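You operate a simulated robot arm through the tools that you are given. There is no shell and no other tool.

You are at the controls of a simulated two-armed robot. One attempt, no reset.

## Task
On the sorting shelf, fold the yellow towel in half, so that its two short edges meet.

The check looks at the end state, three seconds after you hand in, the way a careful person would. Anything else that was tipped, shoved, dropped, spilled or broken makes it a failure. Flat cloth is picked up by pressing the open fingertips on it (5 to 10 N) and closing them slowly along it; thin cloth reads only 2 to 8 mm in the jaws.

## Robot
Two 7-joint arms with two-finger parallel grippers on one trunk, on a base that drives. Base frame: it is fixed to the floor where the robot stands at the start and does not move with it; the origin is under the middle of the robot, x ahead of it, y to its left, z up; the surface under the hand at the start is at about z = 880. Lengths are in mm, angles in degrees, forces in N, time in s.
The left shoulder is at the start at [50, 209, 1196], the right one opposite. With the tool pointing down near the work surface each hand reaches from about 280 to 920 mm from the robot's upright axis, wherever it stands, measured 20 degrees to its own side. Places, roughly: sorting shelf [600, 100, 900]. Payload 4.4 kg a hand.
The TCP of each hand is the grasp point between the finger pads, 23 mm short of the fingertips. In the tool frame z runs along the fingers and y along their closing line. The gripper opens to 94 mm. The fingers are 38 mm wide and 10 mm thick; the gripper's body (54 by 96 mm) begins 39 mm behind the TCP.
Orientation is that of the tool frame in the base frame, as [roll, pitch, yaw] about the fixed x, y, z axes, in that order (R = Rz(yaw) Ry(pitch) Rx(roll)). With the fingers straight down and closing along the base's y, the tool's x points along the base's -x, its y along +y and its z along -z.

## Interface
- The arms move only by the tool drive_tool. It takes "left_steps", "right_steps" or both (then of equal length, played together; a hand with none holds still); each is one flat list of numbers, 7 for each row, row after row: the opening, from 0 (shut) to 1 (fully open), then the shift along the tool's x, y, z in mm, then the turn, a rotation vector about the tool's x, y, z in degrees. In form: [hand, tx, ty, tz, ax, ay, az, hand, tx, ty, tz, ax, ay, az, ...]. A call has 1 to 20 rows; each row is the pose to reach, as a shift and turn from the pose commanded when the call began, along the tool's axes at that moment. A row lasts 0.2 s, in which the tool goes at most 50 mm and 8.6 degrees; a call with a longer step from one row to the next is refused whole, and so is a gripper value outside its range. Where a pose cannot be reached the arm comes as near as it can. A force on the tool above 40 N (or 10 N above the force at the start of the call, whichever is more), or a blocked arm, ends the call early, and 0.2 s more pass. Each finger travels about 108 mm/s and halts on what it meets, pressing with about 28 N; the grip force reading is that of the motor and also rises with nothing between the fingers. The clock runs only during rows and for 0.2 s after the last one: add rows that repeat a pose to give the fingers time. The reply holds the time, the measured pose of the TCP, the force on the tool along the base axes, the opening and the grip force, in the units named above and with some noise, with the torque about the TCP (base axes, N m) and any sound that the robot's microphone picked up, and new pictures: "views" is both (left out), scene, wrist or none (wrist: the cameras of the hands that moved).
- Cameras (640 x 400 px; columns grow to the right, rows downward): "scene" is now at [148.1, 27.7, 1365.9]; the picture's right is [0.28, -0.96, 0.00], its down [-0.61, -0.18, -0.77] and it looks along [0.74, 0.22, -0.63] (base axes); focal length 266 px, centre (320, 200). "left" rides on the left gripper at [86, -16, -74] in its tool frame; the picture's right is [0.18, 0.98, 0.00], its down [-0.58, 0.11, -0.81] and it looks along [-0.79, 0.15, 0.59] (tool axes); focal length 243 px, centre (320, 200). "right" rides on the right gripper at [87, 16, -74] in its tool frame; the picture's right is [-0.18, 0.98, 0.00], its down [-0.58, -0.11, -0.81] and it looks along [-0.79, -0.15, 0.59] (tool axes); focal length 243 px, centre (320, 200). There is no depth. A picture from a camera that has moved, and an enlarged one, comes with that camera's place and axes in the base frame and with its lens. The place of the scene camera against the robot may be out by one fixed shift of up to 12 mm in any direction.
- raise_lower(by): slides the trunk up (or, below 0, down) by that many mm; the arms and the scene camera ride with it, the base frame stays. It gives what a move gives, with no picture.
- base_move(legs): drives the robot by 1 to 6 legs, each [ahead, left, turn to the left] in mm, mm and degrees, along the robot's own axes; the way and the turn of a leg run together, so that a leg with both is an arc; at most 1500 mm and 180 degrees a leg. The arms and the cameras ride along, it lands a little off, and it stops where it bumps. It gives what a move gives, and a new picture of the scene camera.
- aim_head(pan, tilt): turns the head with the scene camera to pan (to the left, within 80 degrees either way) and tilt (down, from -29 to 69), counted from straight ahead of the robot. It gives what a move gives, and a new picture of the scene camera.
- close_up(camera, box): a new picture of the part [left, top, right, bottom] of that camera's present view, enlarged. No time passes.
- close_job(): hands the job in; it is judged then, once.

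Nothing tells you exact positions but the pictures and the camera data. Unless the task says otherwise, let go and move clear before handing in.

The tools are called after "Call:" by a JSON object that holds its "op" and its "data". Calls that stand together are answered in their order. drive_tool: Moves the arms, as the interface text tells. Its arguments: {"type":"object","properties":{"left_steps":{"type":"array","items":{"type":"number"}},"right_steps":{"type":"array","items":{"type":"number"}},"views":{"type":"string","enum":["both","scene","wrist","none"]}},"required":[]} The other tools are called the same way: raise_lower (by) slides the trunk up or down; base_move (legs) drives the base; aim_head (pan, tilt) turns the head that bears the scene camera; close_up (camera, box) takes an enlarged picture of a part of a camera's view; close_job () hands the job in.

At the start:

```text
time_s: 0.0
left_ee_pos: [566.3, 424.2, 1128.9]
left_tool_rot: [-180.0, 0.0, 180.0]
left_force: [-0.8, -0.5, -0.6]
left_torque: [0.01, 0.0, 0.0]
left_grip_width: 94.0
left_finger_force: 0.0
right_ee_pos: [503.3, -87.9, 1027.9]
right_tool_rot: [179.9, 0.0, 179.9]
right_force: [0.1, -0.5, -1.1]
right_torque: [-0.01, -0.02, -0.02]
right_grip_width: 93.8
right_finger_force: 0.1
trunk travel left (down, up): [-275.0, 288.0]
robot x, y, heading: [-0.1, -0.6, -0.2]
head pan, tilt: [16.2, 39.3]
```

scene: 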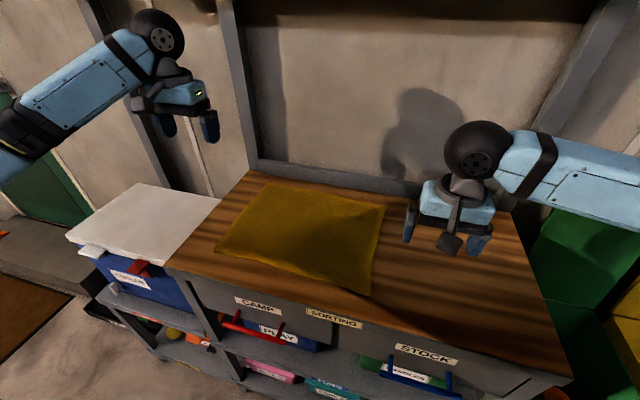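
right: 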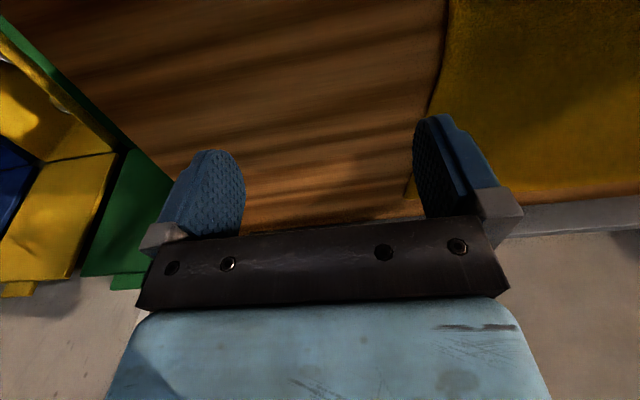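
left: 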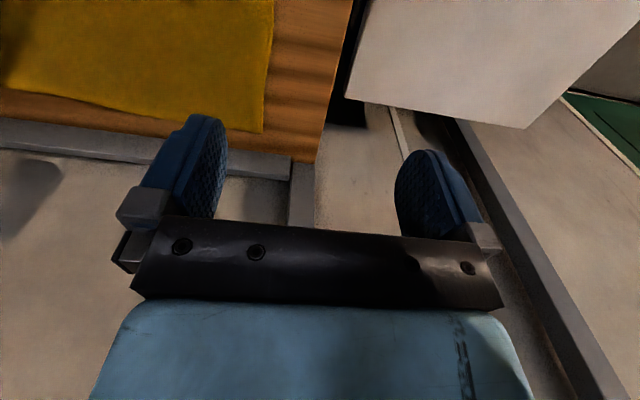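

The yellow towel lies flat on the shelf, roughly x 457–749 and y 13–390, with its short edges at y≈13 and y≈388. I'll take enlarged views to pin down the corners before moving anything.

Call:
{"op": "close_up", "data": {"camera": "scene", "box": [200, 165, 400, 305]}}

Call:
{"op": "close_up", "data": {"camera": "right", "box": [320, 0, 640, 240]}}

Call:
{"op": "close_up", "data": {"camera": "left", "box": [0, 0, 360, 200]}}

```text
2.86 times, centred on (300, 235) of scene
camera zoom: at [148.1, 27.7, 1365.9], right [0.28, -0.96, 0.0], down [-0.61, -0.18, -0.77], along [0.74, 0.22, -0.63], focal length 759 px, centre (377, 100)
```

zoom: 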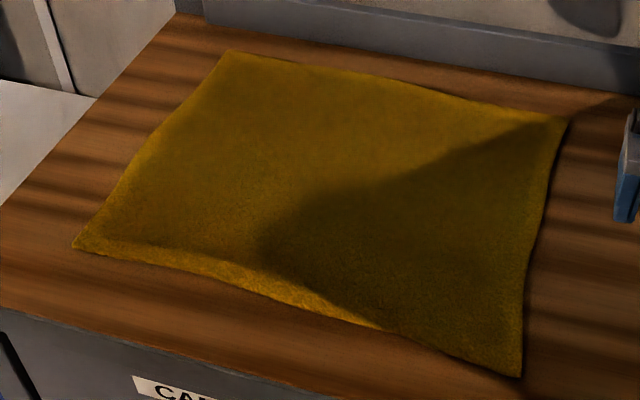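

```text
1.67 times, centred on (480, 120) of right
camera zoom: at [416.5, -70.5, 1102.7], right [0.18, 0.98, 0.0], down [0.58, -0.11, 0.81], along [0.79, -0.15, -0.59], focal length 404 px, centre (53, 333)
```

zoom: 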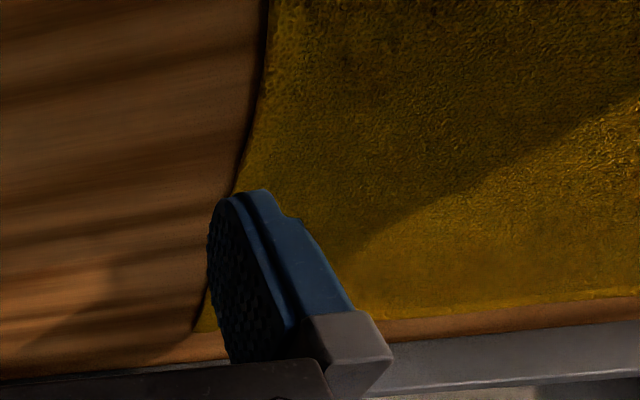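

```text
1.78 times, centred on (180, 100) of left
camera zoom: at [480.7, 408.4, 1203.4], right [-0.18, 0.98, 0.0], down [0.58, 0.11, 0.81], along [0.79, 0.15, -0.59], focal length 431 px, centre (569, 378)
```

zoom: 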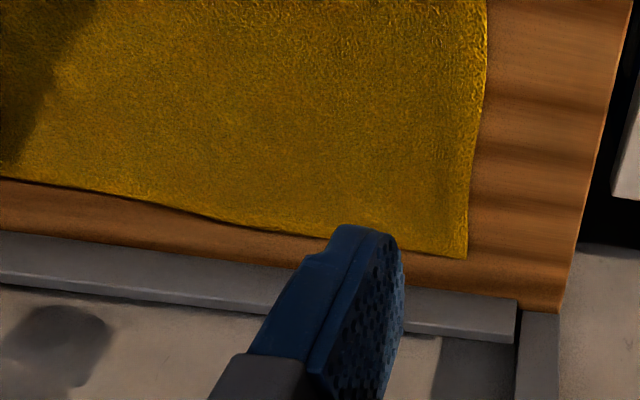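

I place the towel corners at about A (750,366), B (738,1), C (453,11) and D (469,377). Next I'll look around with the head to see what room the base has.

Call:
{"op": "aim_head", "data": {"pan": 60, "tilt": 25}}

Call:
{"op": "aim_head", "data": {"pan": -50, "tilt": 35}}

Call:
{"op": "aim_head", "data": {"pan": 0, "tilt": 60}}

```text
time_s: 1.1
left_ee_pos: [567.4, 423.1, 1128.5]
left_tool_rot: [179.9, 0.0, 180.0]
left_force: [-0.3, 0.0, -0.4]
left_torque: [-0.03, 0.0, -0.01]
left_grip_width: 93.9
left_finger_force: 0.1
right_ee_pos: [503.1, -86.7, 1026.5]
right_tool_rot: [179.9, 0.0, 180.0]
right_force: [-0.7, 0.2, -0.9]
right_torque: [0.02, -0.01, -0.02]
right_grip_width: 93.9
right_finger_force: 0.1
trunk travel left (down, up): [-275.0, 288.0]
robot x, y, heading: [-3.0, -0.1, -0.1]
head pan, tilt: [60.0, 25.0]
camera scene: at [112.1, 83.6, 1388.2], right [0.87, -0.5, 0.0], down [-0.21, -0.37, -0.91], along [0.45, 0.78, -0.42], focal length 266 px, centre (320, 200)
```

scene: 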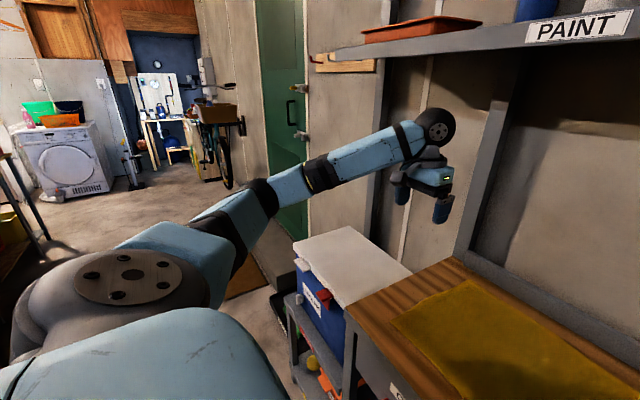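

```text
time_s: 3.0
left_ee_pos: [567.7, 424.3, 1129.0]
left_tool_rot: [179.9, 0.0, 180.0]
left_force: [-0.5, -0.5, 0.2]
left_torque: [0.0, 0.0, 0.02]
left_grip_width: 94.0
left_finger_force: 0.0
right_ee_pos: [503.1, -86.5, 1026.6]
right_tool_rot: [179.9, 0.0, 179.9]
right_force: [-0.1, -0.2, 0.1]
right_torque: [-0.03, 0.0, 0.0]
right_grip_width: 93.6
right_finger_force: 0.0
trunk travel left (down, up): [-275.0, 288.0]
robot x, y, heading: [-0.4, -0.4, -0.3]
head pan, tilt: [-50.0, 35.0]
camera scene: at [122.7, -63.5, 1372.4], right [-0.77, -0.64, 0.0], down [-0.37, 0.44, -0.82], along [0.53, -0.63, -0.57], focal length 266 px, centre (320, 200)
```

scene: 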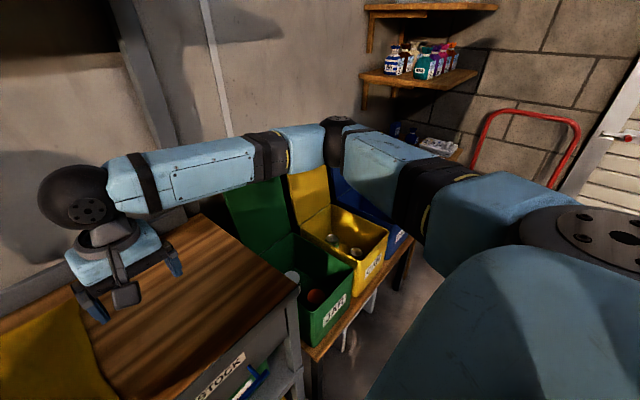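

```text
time_s: 4.2
left_ee_pos: [567.2, 424.4, 1128.3]
left_tool_rot: [180.0, 0.0, 179.9]
left_force: [-0.4, 0.8, -1.1]
left_torque: [0.02, -0.01, 0.04]
left_grip_width: 94.1
left_finger_force: 0.2
right_ee_pos: [503.6, -87.1, 1027.7]
right_tool_rot: [179.9, 0.1, 179.9]
right_force: [0.0, 0.7, -0.5]
right_torque: [-0.03, 0.02, 0.02]
right_grip_width: 94.2
right_finger_force: 0.0
trunk travel left (down, up): [-275.0, 288.0]
robot x, y, heading: [-0.2, 0.9, -0.1]
head pan, tilt: [0.0, 60.0]
camera scene: at [132.7, 3.8, 1338.2], right [0.0, -1.0, 0.0], down [-0.87, 0.0, -0.5], along [0.5, 0.0, -0.87], focal length 266 px, centre (320, 200)
```

scene: 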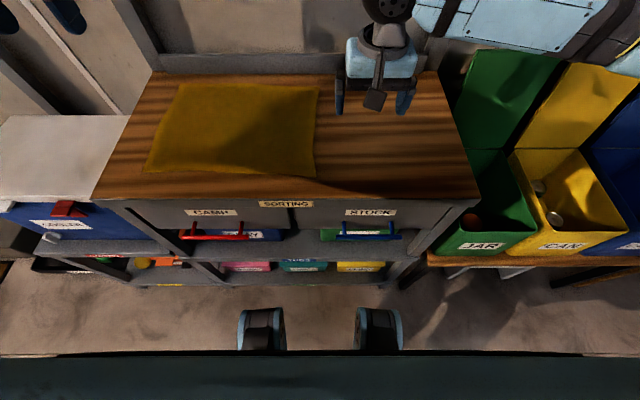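

The floor in front of the shelf is clear, with the cooler to its left, bins to its right and a paint shelf overhead at about z 1440. I'll shift the base a little left and turn it about 20° left. That lets the right hand work the far side of the towel and the left hand the near side.

Call:
{"op": "base_move", "data": {"legs": [[15, 120, 0], [0, 0, 20]]}}

Call:
{"op": "aim_head", "data": {"pan": 0, "tilt": 45}}

```text
time_s: 7.0
left_ee_pos: [408.1, 708.9, 1128.9]
left_tool_rot: [179.9, 0.0, -160.7]
left_force: [-0.3, 0.7, -0.4]
left_torque: [-0.01, -0.01, 0.0]
left_grip_width: 94.1
left_finger_force: 0.1
right_ee_pos: [518.2, 206.3, 1029.1]
right_tool_rot: [-180.0, 0.1, -160.8]
right_force: [0.2, 0.7, 0.4]
right_torque: [-0.02, 0.02, -0.01]
right_grip_width: 94.0
right_finger_force: 0.0
trunk travel left (down, up): [-275.0, 288.0]
robot x, y, heading: [17.8, 122.4, 19.5]
head pan, tilt: [0.0, 60.0]
camera scene: at [139.9, 170.0, 1338.1], right [0.33, -0.94, 0.0], down [-0.82, -0.29, -0.5], along [0.47, 0.17, -0.87], focal length 266 px, centre (320, 200)
```

scene: 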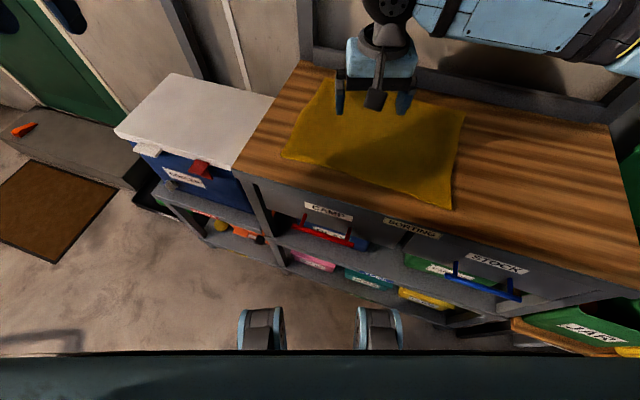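

```text
time_s: 7.7
left_ee_pos: [409.9, 706.5, 1128.7]
left_tool_rot: [179.9, 0.1, -160.7]
left_force: [0.0, -0.4, -0.3]
left_torque: [-0.01, 0.0, 0.01]
left_grip_width: 93.7
left_finger_force: 0.1
right_ee_pos: [519.5, 205.1, 1027.4]
right_tool_rot: [179.9, 0.0, -160.8]
right_force: [-0.2, -0.5, 0.3]
right_torque: [0.02, 0.01, 0.01]
right_grip_width: 94.0
right_finger_force: 0.1
trunk travel left (down, up): [-275.0, 288.0]
robot x, y, heading: [12.7, 120.1, 19.4]
head pan, tilt: [0.0, 45.0]
camera scene: at [153.9, 174.4, 1357.6], right [0.33, -0.94, 0.0], down [-0.67, -0.23, -0.71], along [0.67, 0.23, -0.71], focal length 266 px, centre (320, 200)
```

scene: 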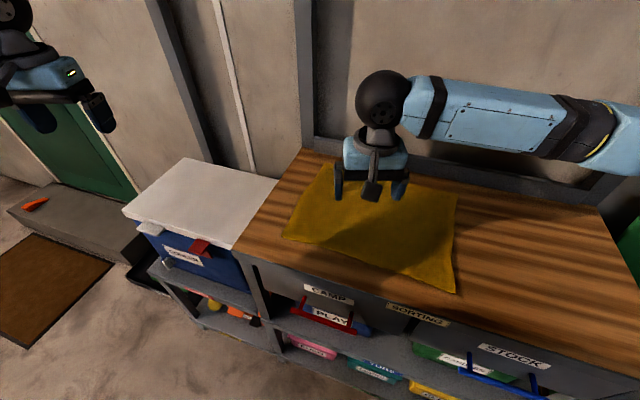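

The base is now at about (13,120), heading 19.4°. I'll send the right hand above the far-right corner B, turned so that its closing line runs across the short edge.

Call:
{"op": "drive_tool", "data": {"right_steps": [0.9, -7.3, -15.3, 1.7, 0, 0, 1.3, 0.8, -24.4, -50.9, 5.6, 0, 0, 4.2, 0.7, -44, -91.5, 10, 0, 0, 7.6, 0.6, -63.5, -132.2, 14.6, 0, 0, 11, 0.5, -83, -172.9, 19, 0, 0, 14.4, 0.5, -102.6, -213.6, 23.5, 0, 0, 17.8, 0.5, -117.2, -244.1, 26.9, 0, 0, 20.4, 0.5, -122.1, -254.3, 28, 0, 0, 21.2], "views": "both"}}

```text
time_s: 9.5
left_ee_pos: [410.0, 707.7, 1128.2]
left_tool_rot: [180.0, 0.0, -160.7]
left_force: [-0.5, -0.7, -0.1]
left_torque: [0.02, -0.02, -0.01]
left_grip_width: 94.0
left_finger_force: 0.1
right_ee_pos: [718.2, 5.5, 1000.2]
right_tool_rot: [180.0, 0.0, 178.0]
right_force: [0.1, 0.2, -0.9]
right_torque: [-0.03, 0.02, 0.0]
right_grip_width: 47.1
right_finger_force: 0.1
trunk travel left (down, up): [-275.0, 288.0]
robot x, y, heading: [16.2, 120.7, 19.4]
head pan, tilt: [0.0, 45.0]
camera scene: at [153.9, 174.5, 1357.6], right [0.33, -0.94, 0.0], down [-0.67, -0.23, -0.71], along [0.67, 0.23, -0.71], focal length 266 px, centre (320, 200)
camera right: at [632.1, 24.9, 1074.3], right [0.22, 0.98, 0.0], down [0.58, -0.13, 0.81], along [0.79, -0.18, -0.59], focal length 243 px, centre (320, 200)
```

scene: 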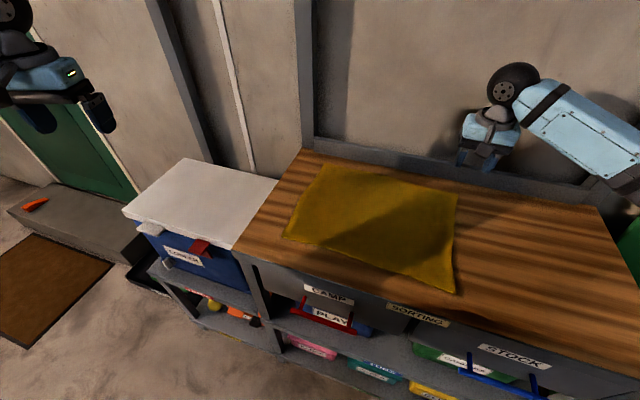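
right: 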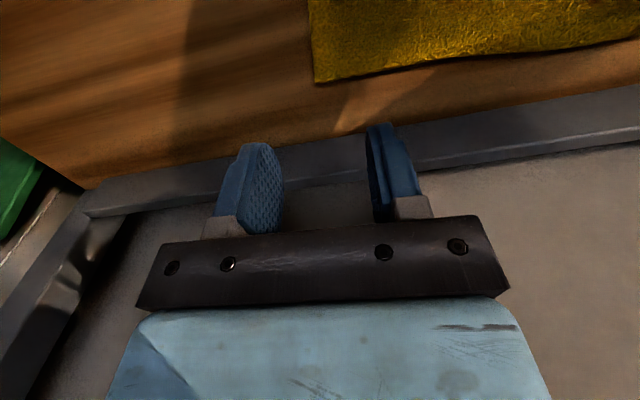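

The wrist camera puts corner B at about (731,-2). Now I'll bring the left hand over the near-right corner C, staying high above everything.

Call:
{"op": "drive_tool", "data": {"left_steps": [0.9, 3.4, -13.6, 2.6, 0, 0, 0.4, 0.8, 10.2, -40.8, 7.7, 0, 0, 1.2, 0.7, 20.3, -81.6, 15.4, 0, 0, 2.4, 0.6, 30.5, -122.4, 23, 0, 0, 3.7, 0.5, 40.6, -163.2, 30.7, 0, 0, 4.9, 0.5, 50.8, -204, 38.4, 0, 0, 6.1, 0.5, 60.9, -244.8, 46.1, 0, 0, 7.3, 0.5, 71.1, -285.6, 53.8, 0, 0, 8.5, 0.5, 81.2, -326.4, 61.4, 0, 0, 9.7, 0.5, 91.4, -367.3, 69.1, 0, 0, 11, 0.5, 101.5, -408.1, 76.8, 0, 0, 12.2, 0.5, 111.7, -448.9, 84.5, 0, 0, 13.4, 0.5, 121.8, -489.7, 92.2, 0, 0, 14.6, 0.5, 132, -530.5, 99.8, 0, 0, 15.8, 0.5, 142.1, -571.3, 107.5, 0, 0, 17.1, 0.5, 152.3, -612.1, 115.2, 0, 0, 18.3, 0.5, 160.7, -646.1, 121.6, 0, 0, 19.3, 0.5, 166.7, -669.9, 126.1, 0, 0, 20, 0.5, 169.2, -680.1, 128, 0, 0, 20.3], "views": "both"}}

```text
time_s: 13.5
left_ee_pos: [475.7, 10.6, 1000.9]
left_tool_rot: [-180.0, -0.1, 178.9]
left_force: [-1.0, -0.7, 0.7]
left_torque: [0.01, -0.03, 0.02]
left_grip_width: 47.0
left_finger_force: 0.1
right_ee_pos: [718.1, 5.9, 999.6]
right_tool_rot: [179.8, 0.1, 178.0]
right_force: [0.4, -0.5, -0.1]
right_torque: [0.04, 0.01, -0.03]
right_grip_width: 47.1
right_finger_force: 0.0
trunk travel left (down, up): [-275.0, 288.0]
robot x, y, heading: [14.2, 121.6, 19.3]
head pan, tilt: [0.0, 45.0]
camera scene: at [153.9, 174.4, 1357.6], right [0.33, -0.94, 0.0], down [-0.67, -0.23, -0.71], along [0.67, 0.23, -0.71], focal length 266 px, centre (320, 200)
camera left: at [389.4, -2.7, 1075.5], right [-0.17, 0.99, 0.0], down [0.58, 0.1, 0.81], along [0.8, 0.14, -0.59], focal length 243 px, centre (320, 200)
```

scene: 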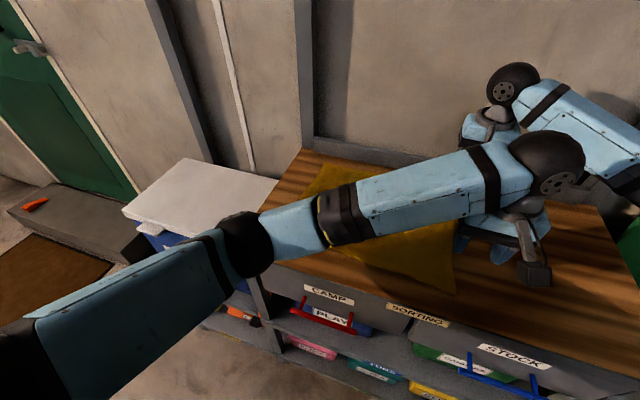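
left: 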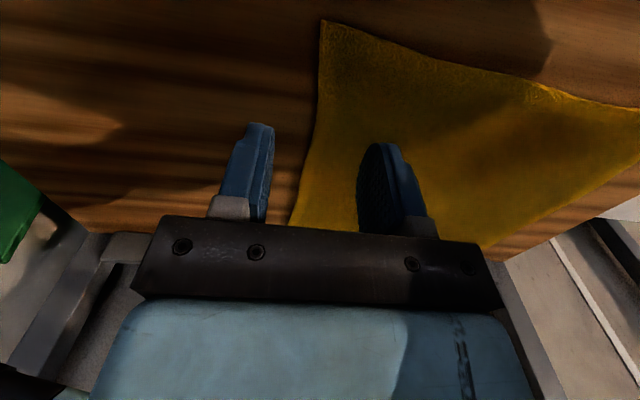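

The left wrist camera puts corner C at about (450,8), with the short edge bowing slightly to y≈18 further along. I'll set both hands so one finger straddles the edge, narrow the openings and lower to just above the cloth.

Call:
{"op": "drive_tool", "data": {"left_steps": [0.4, 3, 6, 10, 0, 0, 0, 0.3, 5.9, 12.3, 30, 0, 0, 0, 0.3, 5.9, 12.3, 55, 0, 0, 0, 0.3, 5.9, 12.3, 73, 0, 0, 0, 0.3, 5.9, 12.3, 80, 0, 0, 0, 0.3, 5.9, 12.3, 80, 0, 0, 0], "right_steps": [0.4, 3, 3.5, 10, 0, 0, 0, 0.3, 6.3, 7.1, 30, 0, 0, 0, 0.3, 6.3, 7.1, 55, 0, 0, 0, 0.3, 6.3, 7.1, 73, 0, 0, 0, 0.3, 6.3, 7.1, 80, 0, 0, 0, 0.3, 6.3, 7.1, 80, 0, 0, 0], "views": "both"}}

```text
time_s: 14.9
left_ee_pos: [469.9, 24.8, 920.3]
left_tool_rot: [-179.9, 0.0, 179.1]
left_force: [0.4, 0.1, -0.5]
left_torque: [0.01, 0.01, 0.03]
left_grip_width: 28.2
left_finger_force: 0.0
right_ee_pos: [711.4, 15.7, 921.4]
right_tool_rot: [179.9, 0.1, 178.0]
right_force: [0.3, 0.1, 0.9]
right_torque: [0.02, 0.03, -0.02]
right_grip_width: 28.3
right_finger_force: 0.1
trunk travel left (down, up): [-275.0, 288.0]
robot x, y, heading: [20.5, 122.5, 19.1]
head pan, tilt: [0.0, 45.0]
camera scene: at [153.9, 174.5, 1357.6], right [0.33, -0.94, 0.0], down [-0.67, -0.23, -0.71], along [0.67, 0.23, -0.71], focal length 266 px, centre (320, 200)
camera right: at [625.4, 33.5, 995.4], right [0.22, 0.98, 0.0], down [0.58, -0.13, 0.81], along [0.79, -0.17, -0.59], focal length 243 px, centre (320, 200)
camera left: at [383.7, 11.3, 994.5], right [-0.17, 0.99, 0.0], down [0.58, 0.1, 0.81], along [0.79, 0.13, -0.59], focal length 243 px, centre (320, 200)
```

scene: 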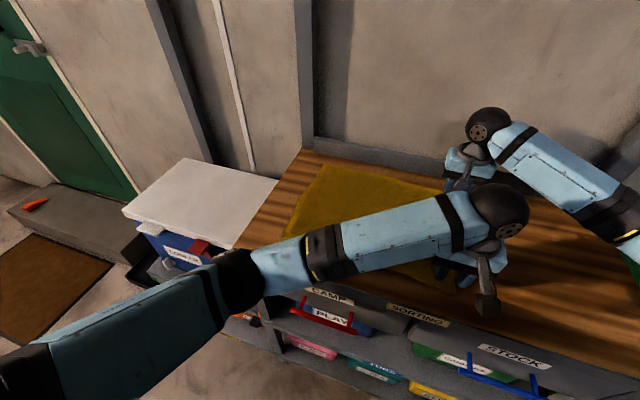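
right: 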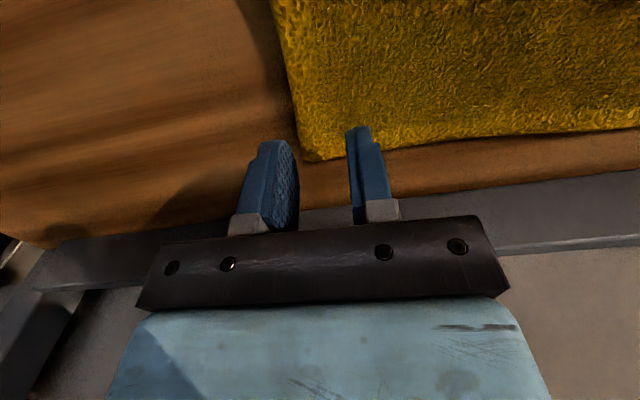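
left: 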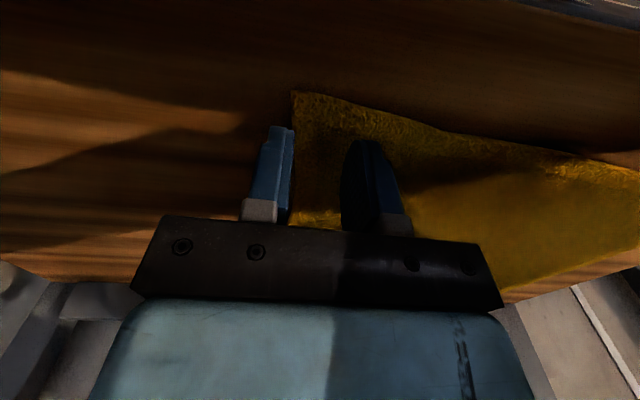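

The edge now sits right under the outer finger of each hand, with the fingertips about 15 mm above it. I'll lower to contact in small steps and watch the force.

Call:
{"op": "drive_tool", "data": {"left_steps": [0.3, 0, -2, 5, 0, 0, 0, 0.3, 0, -2, 10, 0, 0, 0, 0.3, 0, -2, 14, 0, 0, 0, 0.3, 0, -2, 14, 0, 0, 0], "right_steps": [0.3, 0, -2, 5, 0, 0, 0, 0.3, 0, -2, 10, 0, 0, 0, 0.3, 0, -2, 14, 0, 0, 0, 0.3, 0, -2, 14, 0, 0, 0], "views": "none"}}

```text
time_s: 15.9
left_ee_pos: [470.7, 21.6, 907.2]
left_tool_rot: [179.9, 0.0, 179.1]
left_force: [0.7, 0.4, 2.5]
left_torque: [0.08, -0.02, 0.01]
left_grip_width: 28.5
left_finger_force: 0.2
right_ee_pos: [710.2, 11.4, 905.8]
right_tool_rot: [179.9, 0.0, 178.0]
right_force: [1.0, -0.7, 1.7]
right_torque: [0.02, -0.03, -0.02]
right_grip_width: 27.8
right_finger_force: 0.1
trunk travel left (down, up): [-275.0, 288.0]
robot x, y, heading: [14.9, 123.4, 19.5]
head pan, tilt: [0.0, 45.0]
```

Contact is starting, at about 2 N on each hand. I'll press slightly further for 5–10 N.

Call:
{"op": "drive_tool", "data": {"left_steps": [0.3, 0, 0, 1, 0, 0, 0, 0.3, 0, 0, 1, 0, 0, 0], "right_steps": [0.3, 0, 0, 1.5, 0, 0, 0, 0.3, 0, 0, 1.5, 0, 0, 0], "views": "wrist"}}

```text
time_s: 16.5
left_ee_pos: [468.8, 21.5, 907.2]
left_tool_rot: [179.9, 0.1, 179.0]
left_force: [1.6, -0.1, 2.7]
left_torque: [0.04, 0.02, -0.02]
left_grip_width: 28.3
left_finger_force: 0.0
right_ee_pos: [711.6, 11.8, 905.4]
right_tool_rot: [179.9, 0.1, 178.0]
right_force: [3.0, -1.0, 7.4]
right_torque: [0.13, -0.03, -0.01]
right_grip_width: 27.7
right_finger_force: 0.1
trunk travel left (down, up): [-275.0, 288.0]
robot x, y, heading: [16.6, 120.0, 19.2]
head pan, tilt: [0.0, 45.0]
camera right: at [624.5, 30.6, 980.5], right [0.22, 0.98, 0.0], down [0.58, -0.13, 0.81], along [0.79, -0.17, -0.59], focal length 243 px, centre (320, 200)
camera left: at [382.8, 7.6, 981.4], right [-0.17, 0.99, 0.0], down [0.58, 0.1, 0.81], along [0.8, 0.13, -0.59], focal length 243 px, centre (320, 200)
```

right: 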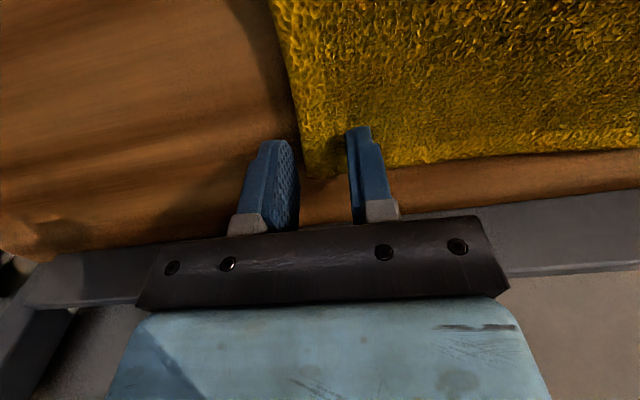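
left: 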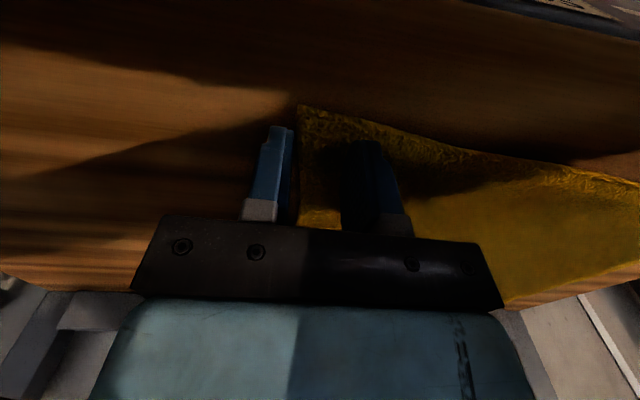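

The right hand presses with about 7 N. I'll add a little press on the left, then close both slowly.

Call:
{"op": "drive_tool", "data": {"left_steps": [0.3, 0, 0, 1.2, 0, 0, 0, 0.3, 0, 0, 1.2, 0, 0, 0], "views": "none"}}

```text
time_s: 17.1
left_ee_pos: [469.0, 21.2, 906.7]
left_tool_rot: [-179.9, 0.2, 178.9]
left_force: [2.9, -0.2, 11.2]
left_torque: [0.14, -0.07, -0.09]
left_grip_width: 27.9
left_finger_force: 0.0
right_ee_pos: [710.4, 12.6, 906.4]
right_tool_rot: [179.9, 0.0, 178.0]
right_force: [3.2, -0.1, 7.7]
right_torque: [0.1, -0.02, -0.05]
right_grip_width: 27.8
right_finger_force: 0.0
trunk travel left (down, up): [-275.0, 288.0]
robot x, y, heading: [13.0, 122.6, 19.4]
head pan, tilt: [0.0, 45.0]
```

The left hand is at 11 N, slightly high, so I'll ease it by 0.3 mm and close both hands slowly.

Call:
{"op": "drive_tool", "data": {"left_steps": [0.28, 0, 0, -0.3, 0, 0, 0, 0.26, 0, 0, -0.3, 0, 0, 0, 0.24, 0, 0, -0.3, 0, 0, 0, 0.22, 0, 0, -0.3, 0, 0, 0, 0.2, 0, 0, -0.3, 0, 0, 0, 0.18, 0, 0, -0.3, 0, 0, 0, 0.16, 0, 0, -0.3, 0, 0, 0, 0.14, 0, 0, -0.3, 0, 0, 0, 0.12, 0, 0, -0.3, 0, 0, 0, 0.1, 0, 0, -0.3, 0, 0, 0, 0.08, 0, 0, -0.3, 0, 0, 0, 0.06, 0, 0, -0.3, 0, 0, 0, 0.04, 0, 0, -0.3, 0, 0, 0, 0.02, 0, 0, -0.3, 0, 0, 0, 0, 0, 0, -0.3, 0, 0, 0, 0, 0, 0, -0.3, 0, 0, 0, 0, 0, 0, -0.3, 0, 0, 0], "right_steps": [0.28, 0, 0, 0, 0, 0, 0, 0.26, 0, 0, 0, 0, 0, 0, 0.24, 0, 0, 0, 0, 0, 0, 0.22, 0, 0, 0, 0, 0, 0, 0.2, 0, 0, 0, 0, 0, 0, 0.18, 0, 0, 0, 0, 0, 0, 0.16, 0, 0, 0, 0, 0, 0, 0.14, 0, 0, 0, 0, 0, 0, 0.12, 0, 0, 0, 0, 0, 0, 0.1, 0, 0, 0, 0, 0, 0, 0.08, 0, 0, 0, 0, 0, 0, 0.06, 0, 0, 0, 0, 0, 0, 0.04, 0, 0, 0, 0, 0, 0, 0.02, 0, 0, 0, 0, 0, 0, 0, 0, 0, 0, 0, 0, 0, 0, 0, 0, 0, 0, 0, 0, 0, 0, 0, 0, 0, 0, 0], "views": "wrist"}}

```text
time_s: 20.7
left_ee_pos: [470.4, 21.7, 907.0]
left_tool_rot: [-180.0, 0.0, 179.0]
left_force: [1.2, 2.2, 7.4]
left_torque: [0.09, -0.01, 0.0]
left_grip_width: 4.4
left_finger_force: 28.2
right_ee_pos: [710.6, 12.0, 906.8]
right_tool_rot: [-179.9, 0.0, 178.0]
right_force: [-0.7, 1.5, 7.1]
right_torque: [0.11, -0.02, -0.04]
right_grip_width: 4.4
right_finger_force: 27.9
trunk travel left (down, up): [-275.0, 288.0]
robot x, y, heading: [12.3, 120.0, 19.4]
head pan, tilt: [0.0, 45.0]
camera right: at [623.9, 31.1, 980.5], right [0.22, 0.98, 0.0], down [0.58, -0.13, 0.81], along [0.79, -0.17, -0.59], focal length 243 px, centre (320, 200)
camera left: at [382.7, 8.1, 980.7], right [-0.17, 0.99, 0.0], down [0.58, 0.1, 0.81], along [0.8, 0.13, -0.59], focal length 243 px, centre (320, 200)
```

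right: 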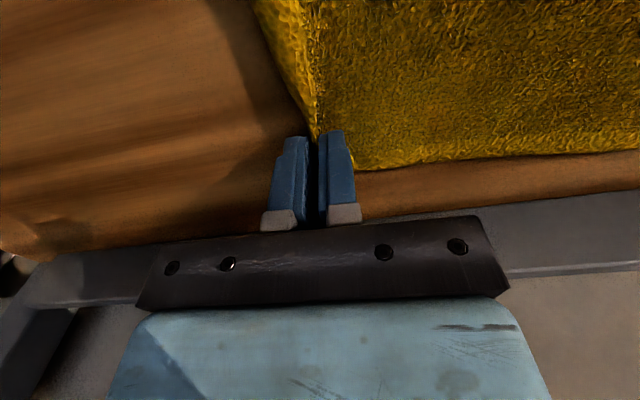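
left: 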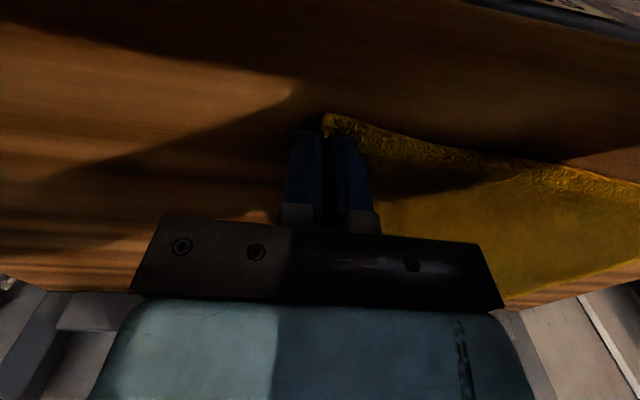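

Both jaws read 4.4 mm with 28 N, so cloth is held in each. I'll lift a little and check with the cameras.

Call:
{"op": "drive_tool", "data": {"left_steps": [0, 0, 0, -5, 0, 0, 0, 0, 0, 1, -14, 0, 0, 0, 0, 0, 3, -25, 0, 0, 0, 0, 0, 6, -38, 0, 0, 0, 0, 0, 8, -45, 0, 0, 0, 0, 0, 8, -45, 0, 0, 0], "right_steps": [0, 0, 0, -5, 0, 0, 0, 0, 0, 1, -14, 0, 0, 0, 0, 0, 3, -25, 0, 0, 0, 0, 0, 6, -38, 0, 0, 0, 0, 0, 8, -45, 0, 0, 0, 0, 0, 8, -45, 0, 0, 0], "views": "both"}}

```text
time_s: 22.1
left_ee_pos: [469.3, 29.5, 949.5]
left_tool_rot: [179.9, -0.1, 179.0]
left_force: [0.3, -0.3, 1.0]
left_torque: [-0.03, 0.03, -0.02]
left_grip_width: 4.7
left_finger_force: 28.0
right_ee_pos: [710.3, 18.9, 949.9]
right_tool_rot: [179.9, 0.0, 178.1]
right_force: [0.2, 0.5, -0.4]
right_torque: [-0.04, -0.03, 0.0]
right_grip_width: 4.2
right_finger_force: 27.5
trunk travel left (down, up): [-275.0, 288.0]
robot x, y, heading: [13.6, 121.6, 19.3]
head pan, tilt: [0.0, 45.0]
camera scene: at [153.9, 174.5, 1357.6], right [0.33, -0.94, 0.0], down [-0.67, -0.23, -0.71], along [0.67, 0.23, -0.71], focal length 266 px, centre (320, 200)
camera right: at [625.3, 37.7, 1023.7], right [0.22, 0.98, 0.0], down [0.58, -0.13, 0.81], along [0.79, -0.17, -0.59], focal length 243 px, centre (320, 200)
camera left: at [382.9, 15.8, 1024.7], right [-0.17, 0.99, 0.0], down [0.58, 0.1, 0.81], along [0.8, 0.13, -0.59], focal length 243 px, centre (320, 200)
```

scene: 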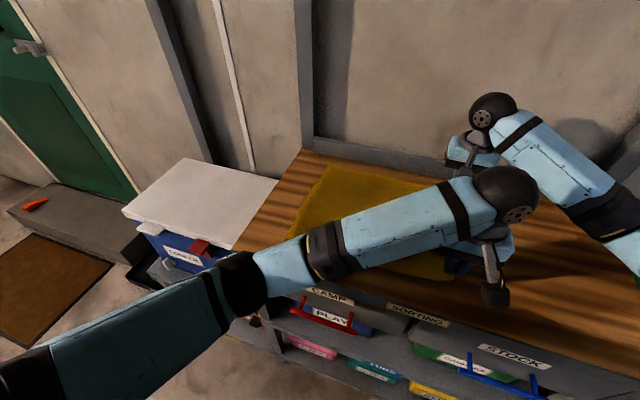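
right: 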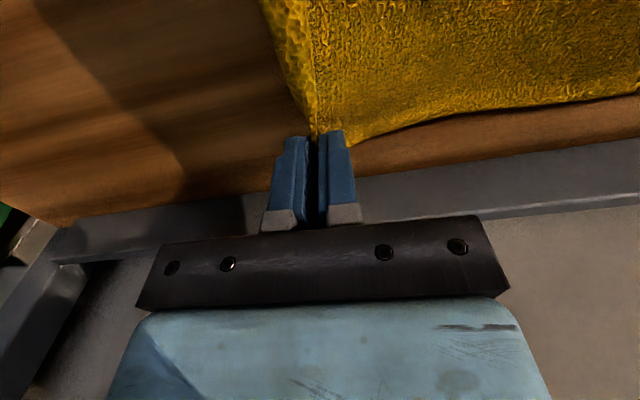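
left: 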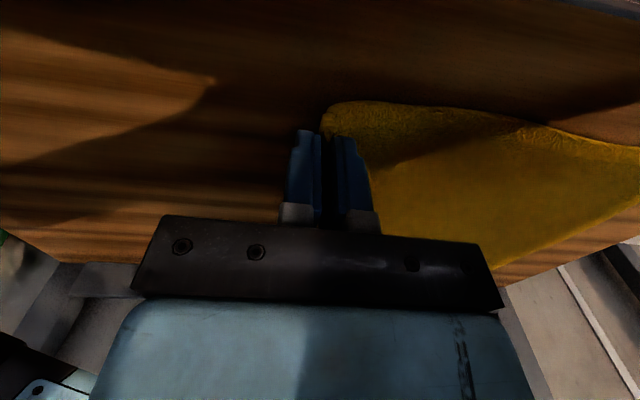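

Both corners came up with the hands. I'll zoom in to see how the cloth sits in the jaws before carrying it over.

Call:
{"op": "close_up", "data": {"camera": "right", "box": [220, 0, 420, 240]}}

Call:
{"op": "close_up", "data": {"camera": "left", "box": [260, 70, 460, 240]}}

```text
1.67 times, centred on (320, 120) of right
camera zoom: at [625.3, 37.7, 1023.7], right [0.22, 0.98, 0.0], down [0.58, -0.13, 0.81], along [0.79, -0.17, -0.59], focal length 404 px, centre (320, 333)
```

zoom: 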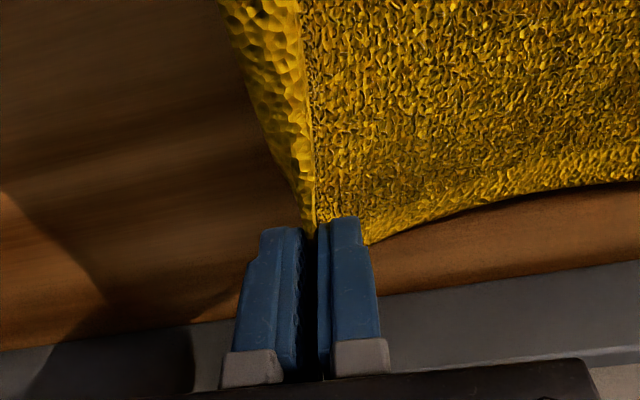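

```text
2.35 times, centred on (360, 155) of left
camera zoom: at [382.9, 15.8, 1024.7], right [-0.17, 0.99, 0.0], down [0.58, 0.1, 0.81], along [0.8, 0.13, -0.59], focal length 571 px, centre (226, 306)
```

zoom: 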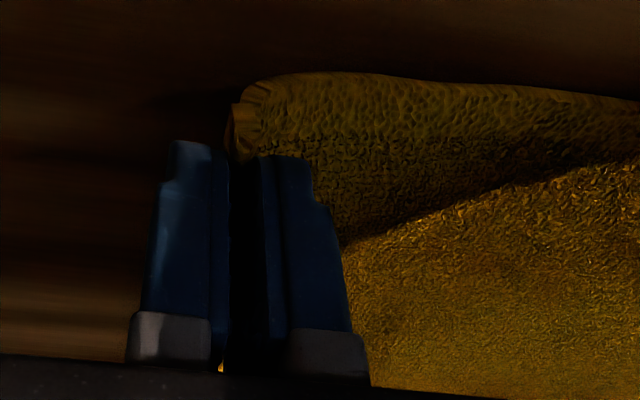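

Each jaw holds a short double ridge at the corner, which is a good grasp. I'll carry both corners together up and over in an arc toward the left edge, pausing just past the top.

Call:
{"op": "drive_tool", "data": {"left_steps": [0, -0.2, 8, -4, 0, 0, 0, 0, -0.5, 20, -10, 0, 0, 0, 0, -0.8, 30, -27, 0, 0, 0, 0, -1.2, 42, -45, 0, 0, 0, 0, -1.6, 58, -63, 0, 0, 0, 0, -2.1, 75, -77, 0, 0, 0, 0, -2.6, 93, -88, 0, 0, 0, 0, -3.1, 112, -96, 0, 0, 0, 0, -3.6, 132, -101, 0, 0, 0, 0, -4.1, 150, -103, 0, 0, 0, 0, -4.5, 165, -103, 0, 0, 0, 0, -4.7, 172, -102, 0, 0, 0, 0, -4.7, 172, -102, 0, 0, 0], "right_steps": [0, -0.1, 8, -4, 0, 0, 0, 0, -0.2, 20, -10, 0, 0, 0, 0, -0.3, 30, -27, 0, 0, 0, 0, -0.5, 42, -45, 0, 0, 0, 0, -0.6, 58, -63, 0, 0, 0, 0, -0.8, 75, -77, 0, 0, 0, 0, -1.0, 93, -88, 0, 0, 0, 0, -1.2, 112, -96, 0, 0, 0, 0, -1.5, 132, -101, 0, 0, 0, 0, -1.7, 150, -103, 0, 0, 0, 0, -1.8, 165, -103, 0, 0, 0, 0, -1.9, 172, -102, 0, 0, 0, 0, -1.9, 172, -102, 0, 0, 0], "views": "both"}}

```text
time_s: 24.9
left_ee_pos: [476.9, 200.0, 1052.8]
left_tool_rot: [-180.0, 0.0, 179.0]
left_force: [1.0, -0.5, -0.2]
left_torque: [-0.05, 0.02, 0.01]
left_grip_width: 4.3
left_finger_force: 28.3
right_ee_pos: [719.0, 191.9, 1052.3]
right_tool_rot: [179.9, 0.0, 178.0]
right_force: [-1.3, 0.1, 0.0]
right_torque: [-0.05, 0.0, -0.02]
right_grip_width: 4.4
right_finger_force: 28.0
trunk travel left (down, up): [-275.0, 288.0]
robot x, y, heading: [12.3, 125.1, 19.2]
head pan, tilt: [0.0, 45.0]
camera scene: at [153.9, 174.4, 1357.6], right [0.33, -0.94, 0.0], down [-0.67, -0.23, -0.71], along [0.67, 0.23, -0.71], focal length 266 px, centre (320, 200)
camera right: at [632.3, 209.8, 1126.4], right [0.22, 0.98, 0.0], down [0.58, -0.13, 0.81], along [0.79, -0.17, -0.59], focal length 243 px, centre (320, 200)
camera left: at [390.4, 186.5, 1126.5], right [-0.17, 0.99, 0.0], down [0.58, 0.1, 0.81], along [0.8, 0.13, -0.59], focal length 243 px, centre (320, 200)
```

scene: 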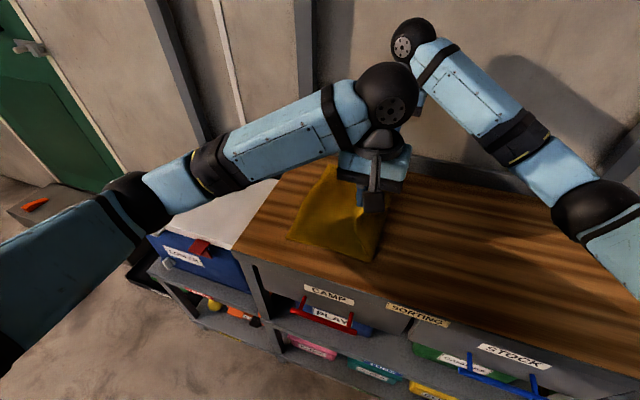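
right: 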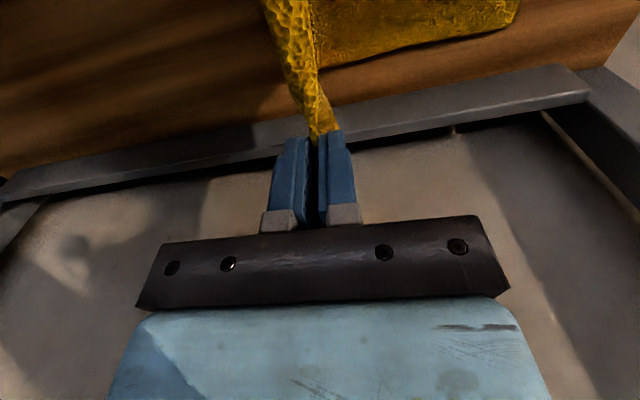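
left: 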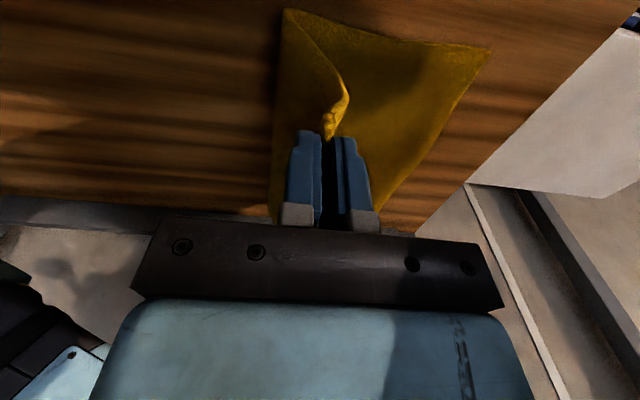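

The fold is going over cleanly, but the towel seems to have slid a few mm toward −y during the lift. I'll measure where the left edge is now.

Call:
{"op": "close_up", "data": {"camera": "scene", "box": [270, 140, 410, 280]}}

Call:
{"op": "close_up", "data": {"camera": "left", "box": [260, 0, 520, 220]}}

Call:
{"op": "close_up", "data": {"camera": "right", "box": [240, 0, 560, 200]}}

```text
2.86 times, centred on (340, 210) of scene
camera zoom: at [153.9, 174.4, 1357.6], right [0.33, -0.94, 0.0], down [-0.67, -0.23, -0.71], along [0.67, 0.23, -0.71], focal length 759 px, centre (263, 171)
```

zoom: 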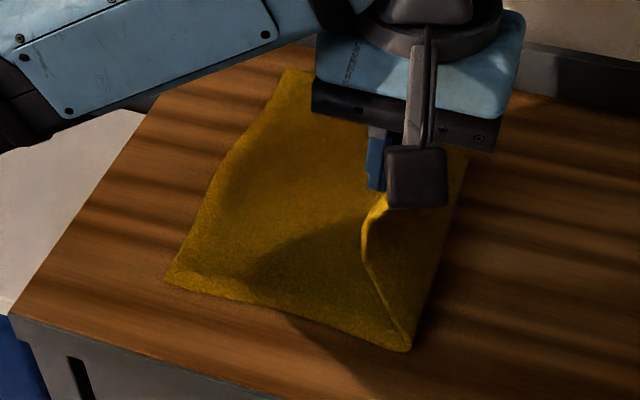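

```text
1.82 times, centred on (390, 110) of left
camera zoom: at [390.4, 186.5, 1126.5], right [-0.17, 0.99, 0.0], down [0.58, 0.1, 0.81], along [0.8, 0.13, -0.59], focal length 441 px, centre (193, 364)
```

zoom: 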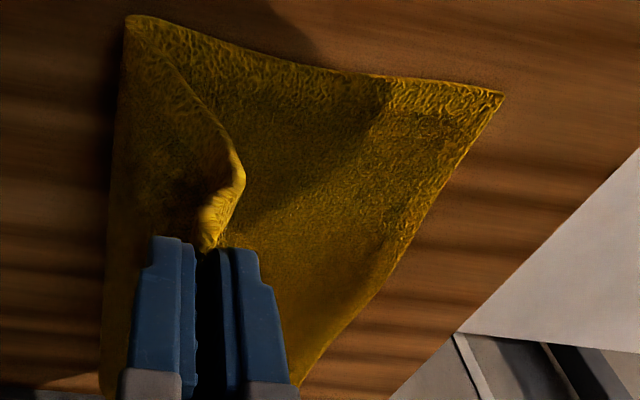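

```text
2.00 times, centred on (400, 100) of right
camera zoom: at [632.3, 209.8, 1126.4], right [0.22, 0.98, 0.0], down [0.58, -0.13, 0.81], along [0.79, -0.17, -0.59], focal length 485 px, centre (160, 400)
```

zoom: 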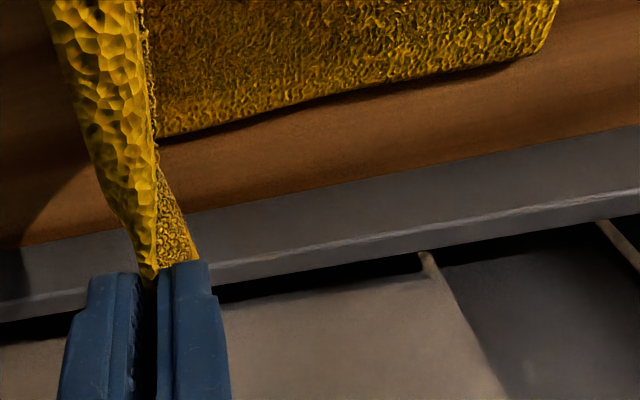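

The left edge now runs from D (463,357) to A (746,355). I'll lower both held corners along the arc onto that edge, stopping a few mm above contact.

Call:
{"op": "drive_tool", "data": {"left_steps": [0, -0.5, 20, 5, 0, 0, 0, 0, -0.9, 40, 13, 0, 0, 0, 0, -1.4, 60, 24, 0, 0, 0, 0, -1.9, 80, 39, 0, 0, 0, 0, -2.3, 97, 56, 0, 0, 0, 0, -2.6, 110, 73, 0, 0, 0, 0, -2.8, 120, 91, 0, 0, 0, 0, -3, 126, 108, 0, 0, 0, 0, -3.1, 131, 123, 0, 0, 0, 0, -3.2, 134, 132, 0, 0, 0, 0, -3.2, 136, 136, 0, 0, 0, 0, -3.2, 136, 136, 0, 0, 0], "right_steps": [0, -0.2, 20.9, 5, 0, 0, 0, 0, -0.3, 41.8, 13, 0, 0, 0, 0, -0.5, 62.7, 24, 0, 0, 0, 0, -0.7, 83.6, 39, 0, 0, 0, 0, -0.9, 101.3, 56, 0, 0, 0, 0, -1, 114.9, 73, 0, 0, 0, 0, -1.1, 125.4, 91, 0, 0, 0, 0, -1.1, 131.6, 108, 0, 0, 0, 0, -1.2, 136.9, 123, 0, 0, 0, 0, -1.2, 140, 132, 0, 0, 0, 0, -1.2, 142.2, 136, 0, 0, 0, 0, -1.2, 142.2, 136, 0, 0, 0], "views": "both"}}

```text
time_s: 27.5
left_ee_pos: [483.9, 337.2, 915.3]
left_tool_rot: [180.0, 0.1, 179.0]
left_force: [0.2, 0.9, -0.4]
left_torque: [-0.04, -0.02, 0.02]
left_grip_width: 4.5
left_finger_force: 27.5
right_ee_pos: [724.9, 334.8, 916.2]
right_tool_rot: [179.9, 0.0, 177.9]
right_force: [-0.6, 1.5, 1.5]
right_torque: [-0.04, 0.01, -0.04]
right_grip_width: 4.0
right_finger_force: 28.0
trunk travel left (down, up): [-275.0, 288.0]
robot x, y, heading: [11.8, 121.7, 19.5]
head pan, tilt: [0.0, 45.0]
camera scene: at [153.7, 174.4, 1357.7], right [0.33, -0.94, 0.0], down [-0.67, -0.23, -0.71], along [0.67, 0.23, -0.71], focal length 266 px, centre (320, 200)
camera right: at [638.5, 352.8, 990.8], right [0.22, 0.98, 0.0], down [0.58, -0.13, 0.81], along [0.79, -0.17, -0.59], focal length 243 px, centre (320, 200)
camera left: at [396.3, 323.6, 990.9], right [-0.17, 0.99, 0.0], down [0.58, 0.1, 0.81], along [0.8, 0.13, -0.59], focal length 243 px, centre (320, 200)
```

scene: 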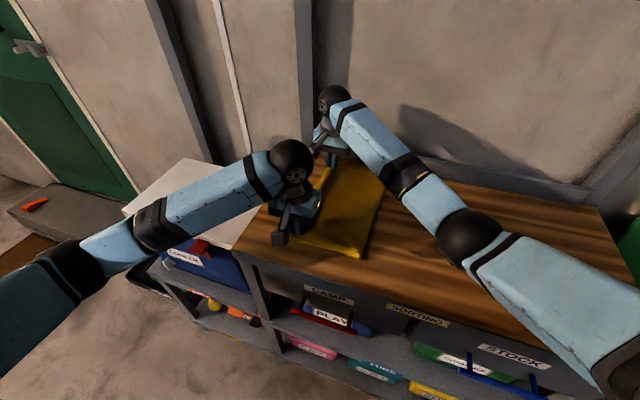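
right: 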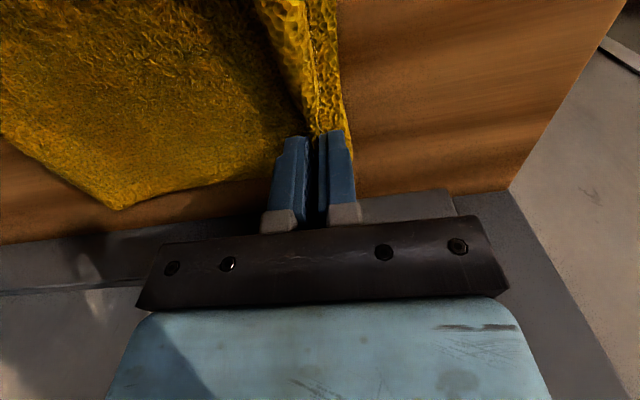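
left: 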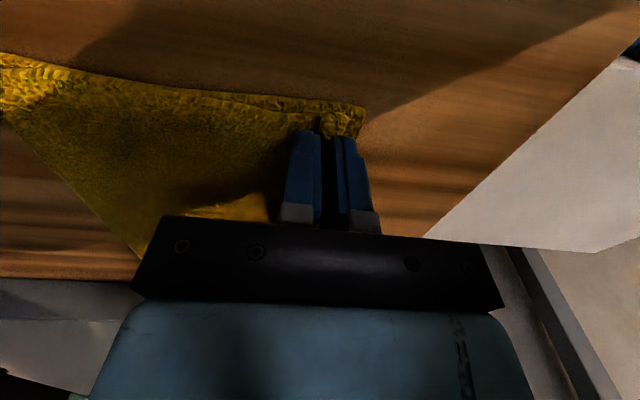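

The two layers are almost together. I'll zoom in on both corners to compare the edges before letting go.

Call:
{"op": "close_up", "data": {"camera": "left", "box": [230, 60, 420, 240]}}

Call:
{"op": "close_up", "data": {"camera": "right", "box": [220, 0, 400, 220]}}

Call:
{"op": "close_up", "data": {"camera": "scene", "box": [240, 130, 400, 270]}}

```text
2.22 times, centred on (325, 150) of left
camera zoom: at [396.3, 323.6, 990.9], right [-0.17, 0.99, 0.0], down [0.58, 0.1, 0.81], along [0.8, 0.13, -0.59], focal length 539 px, centre (309, 311)
```

zoom: 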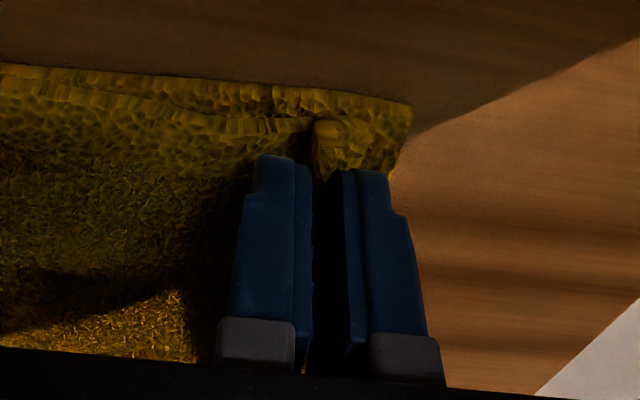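

```text
1.82 times, centred on (310, 110) of right
camera zoom: at [638.5, 352.8, 990.8], right [0.22, 0.98, 0.0], down [0.58, -0.13, 0.81], along [0.79, -0.17, -0.59], focal length 441 px, centre (338, 364)
```

zoom: 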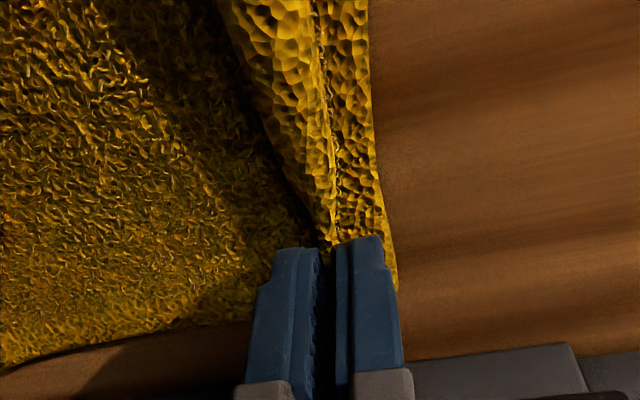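

```text
2.86 times, centred on (320, 200) of scene
camera zoom: at [153.7, 174.4, 1357.7], right [0.33, -0.94, 0.0], down [-0.67, -0.23, -0.71], along [0.67, 0.23, -0.71], focal length 759 px, centre (320, 200)
```

zoom: 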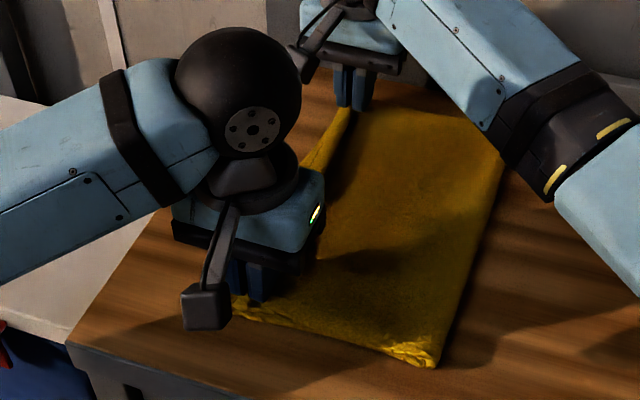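

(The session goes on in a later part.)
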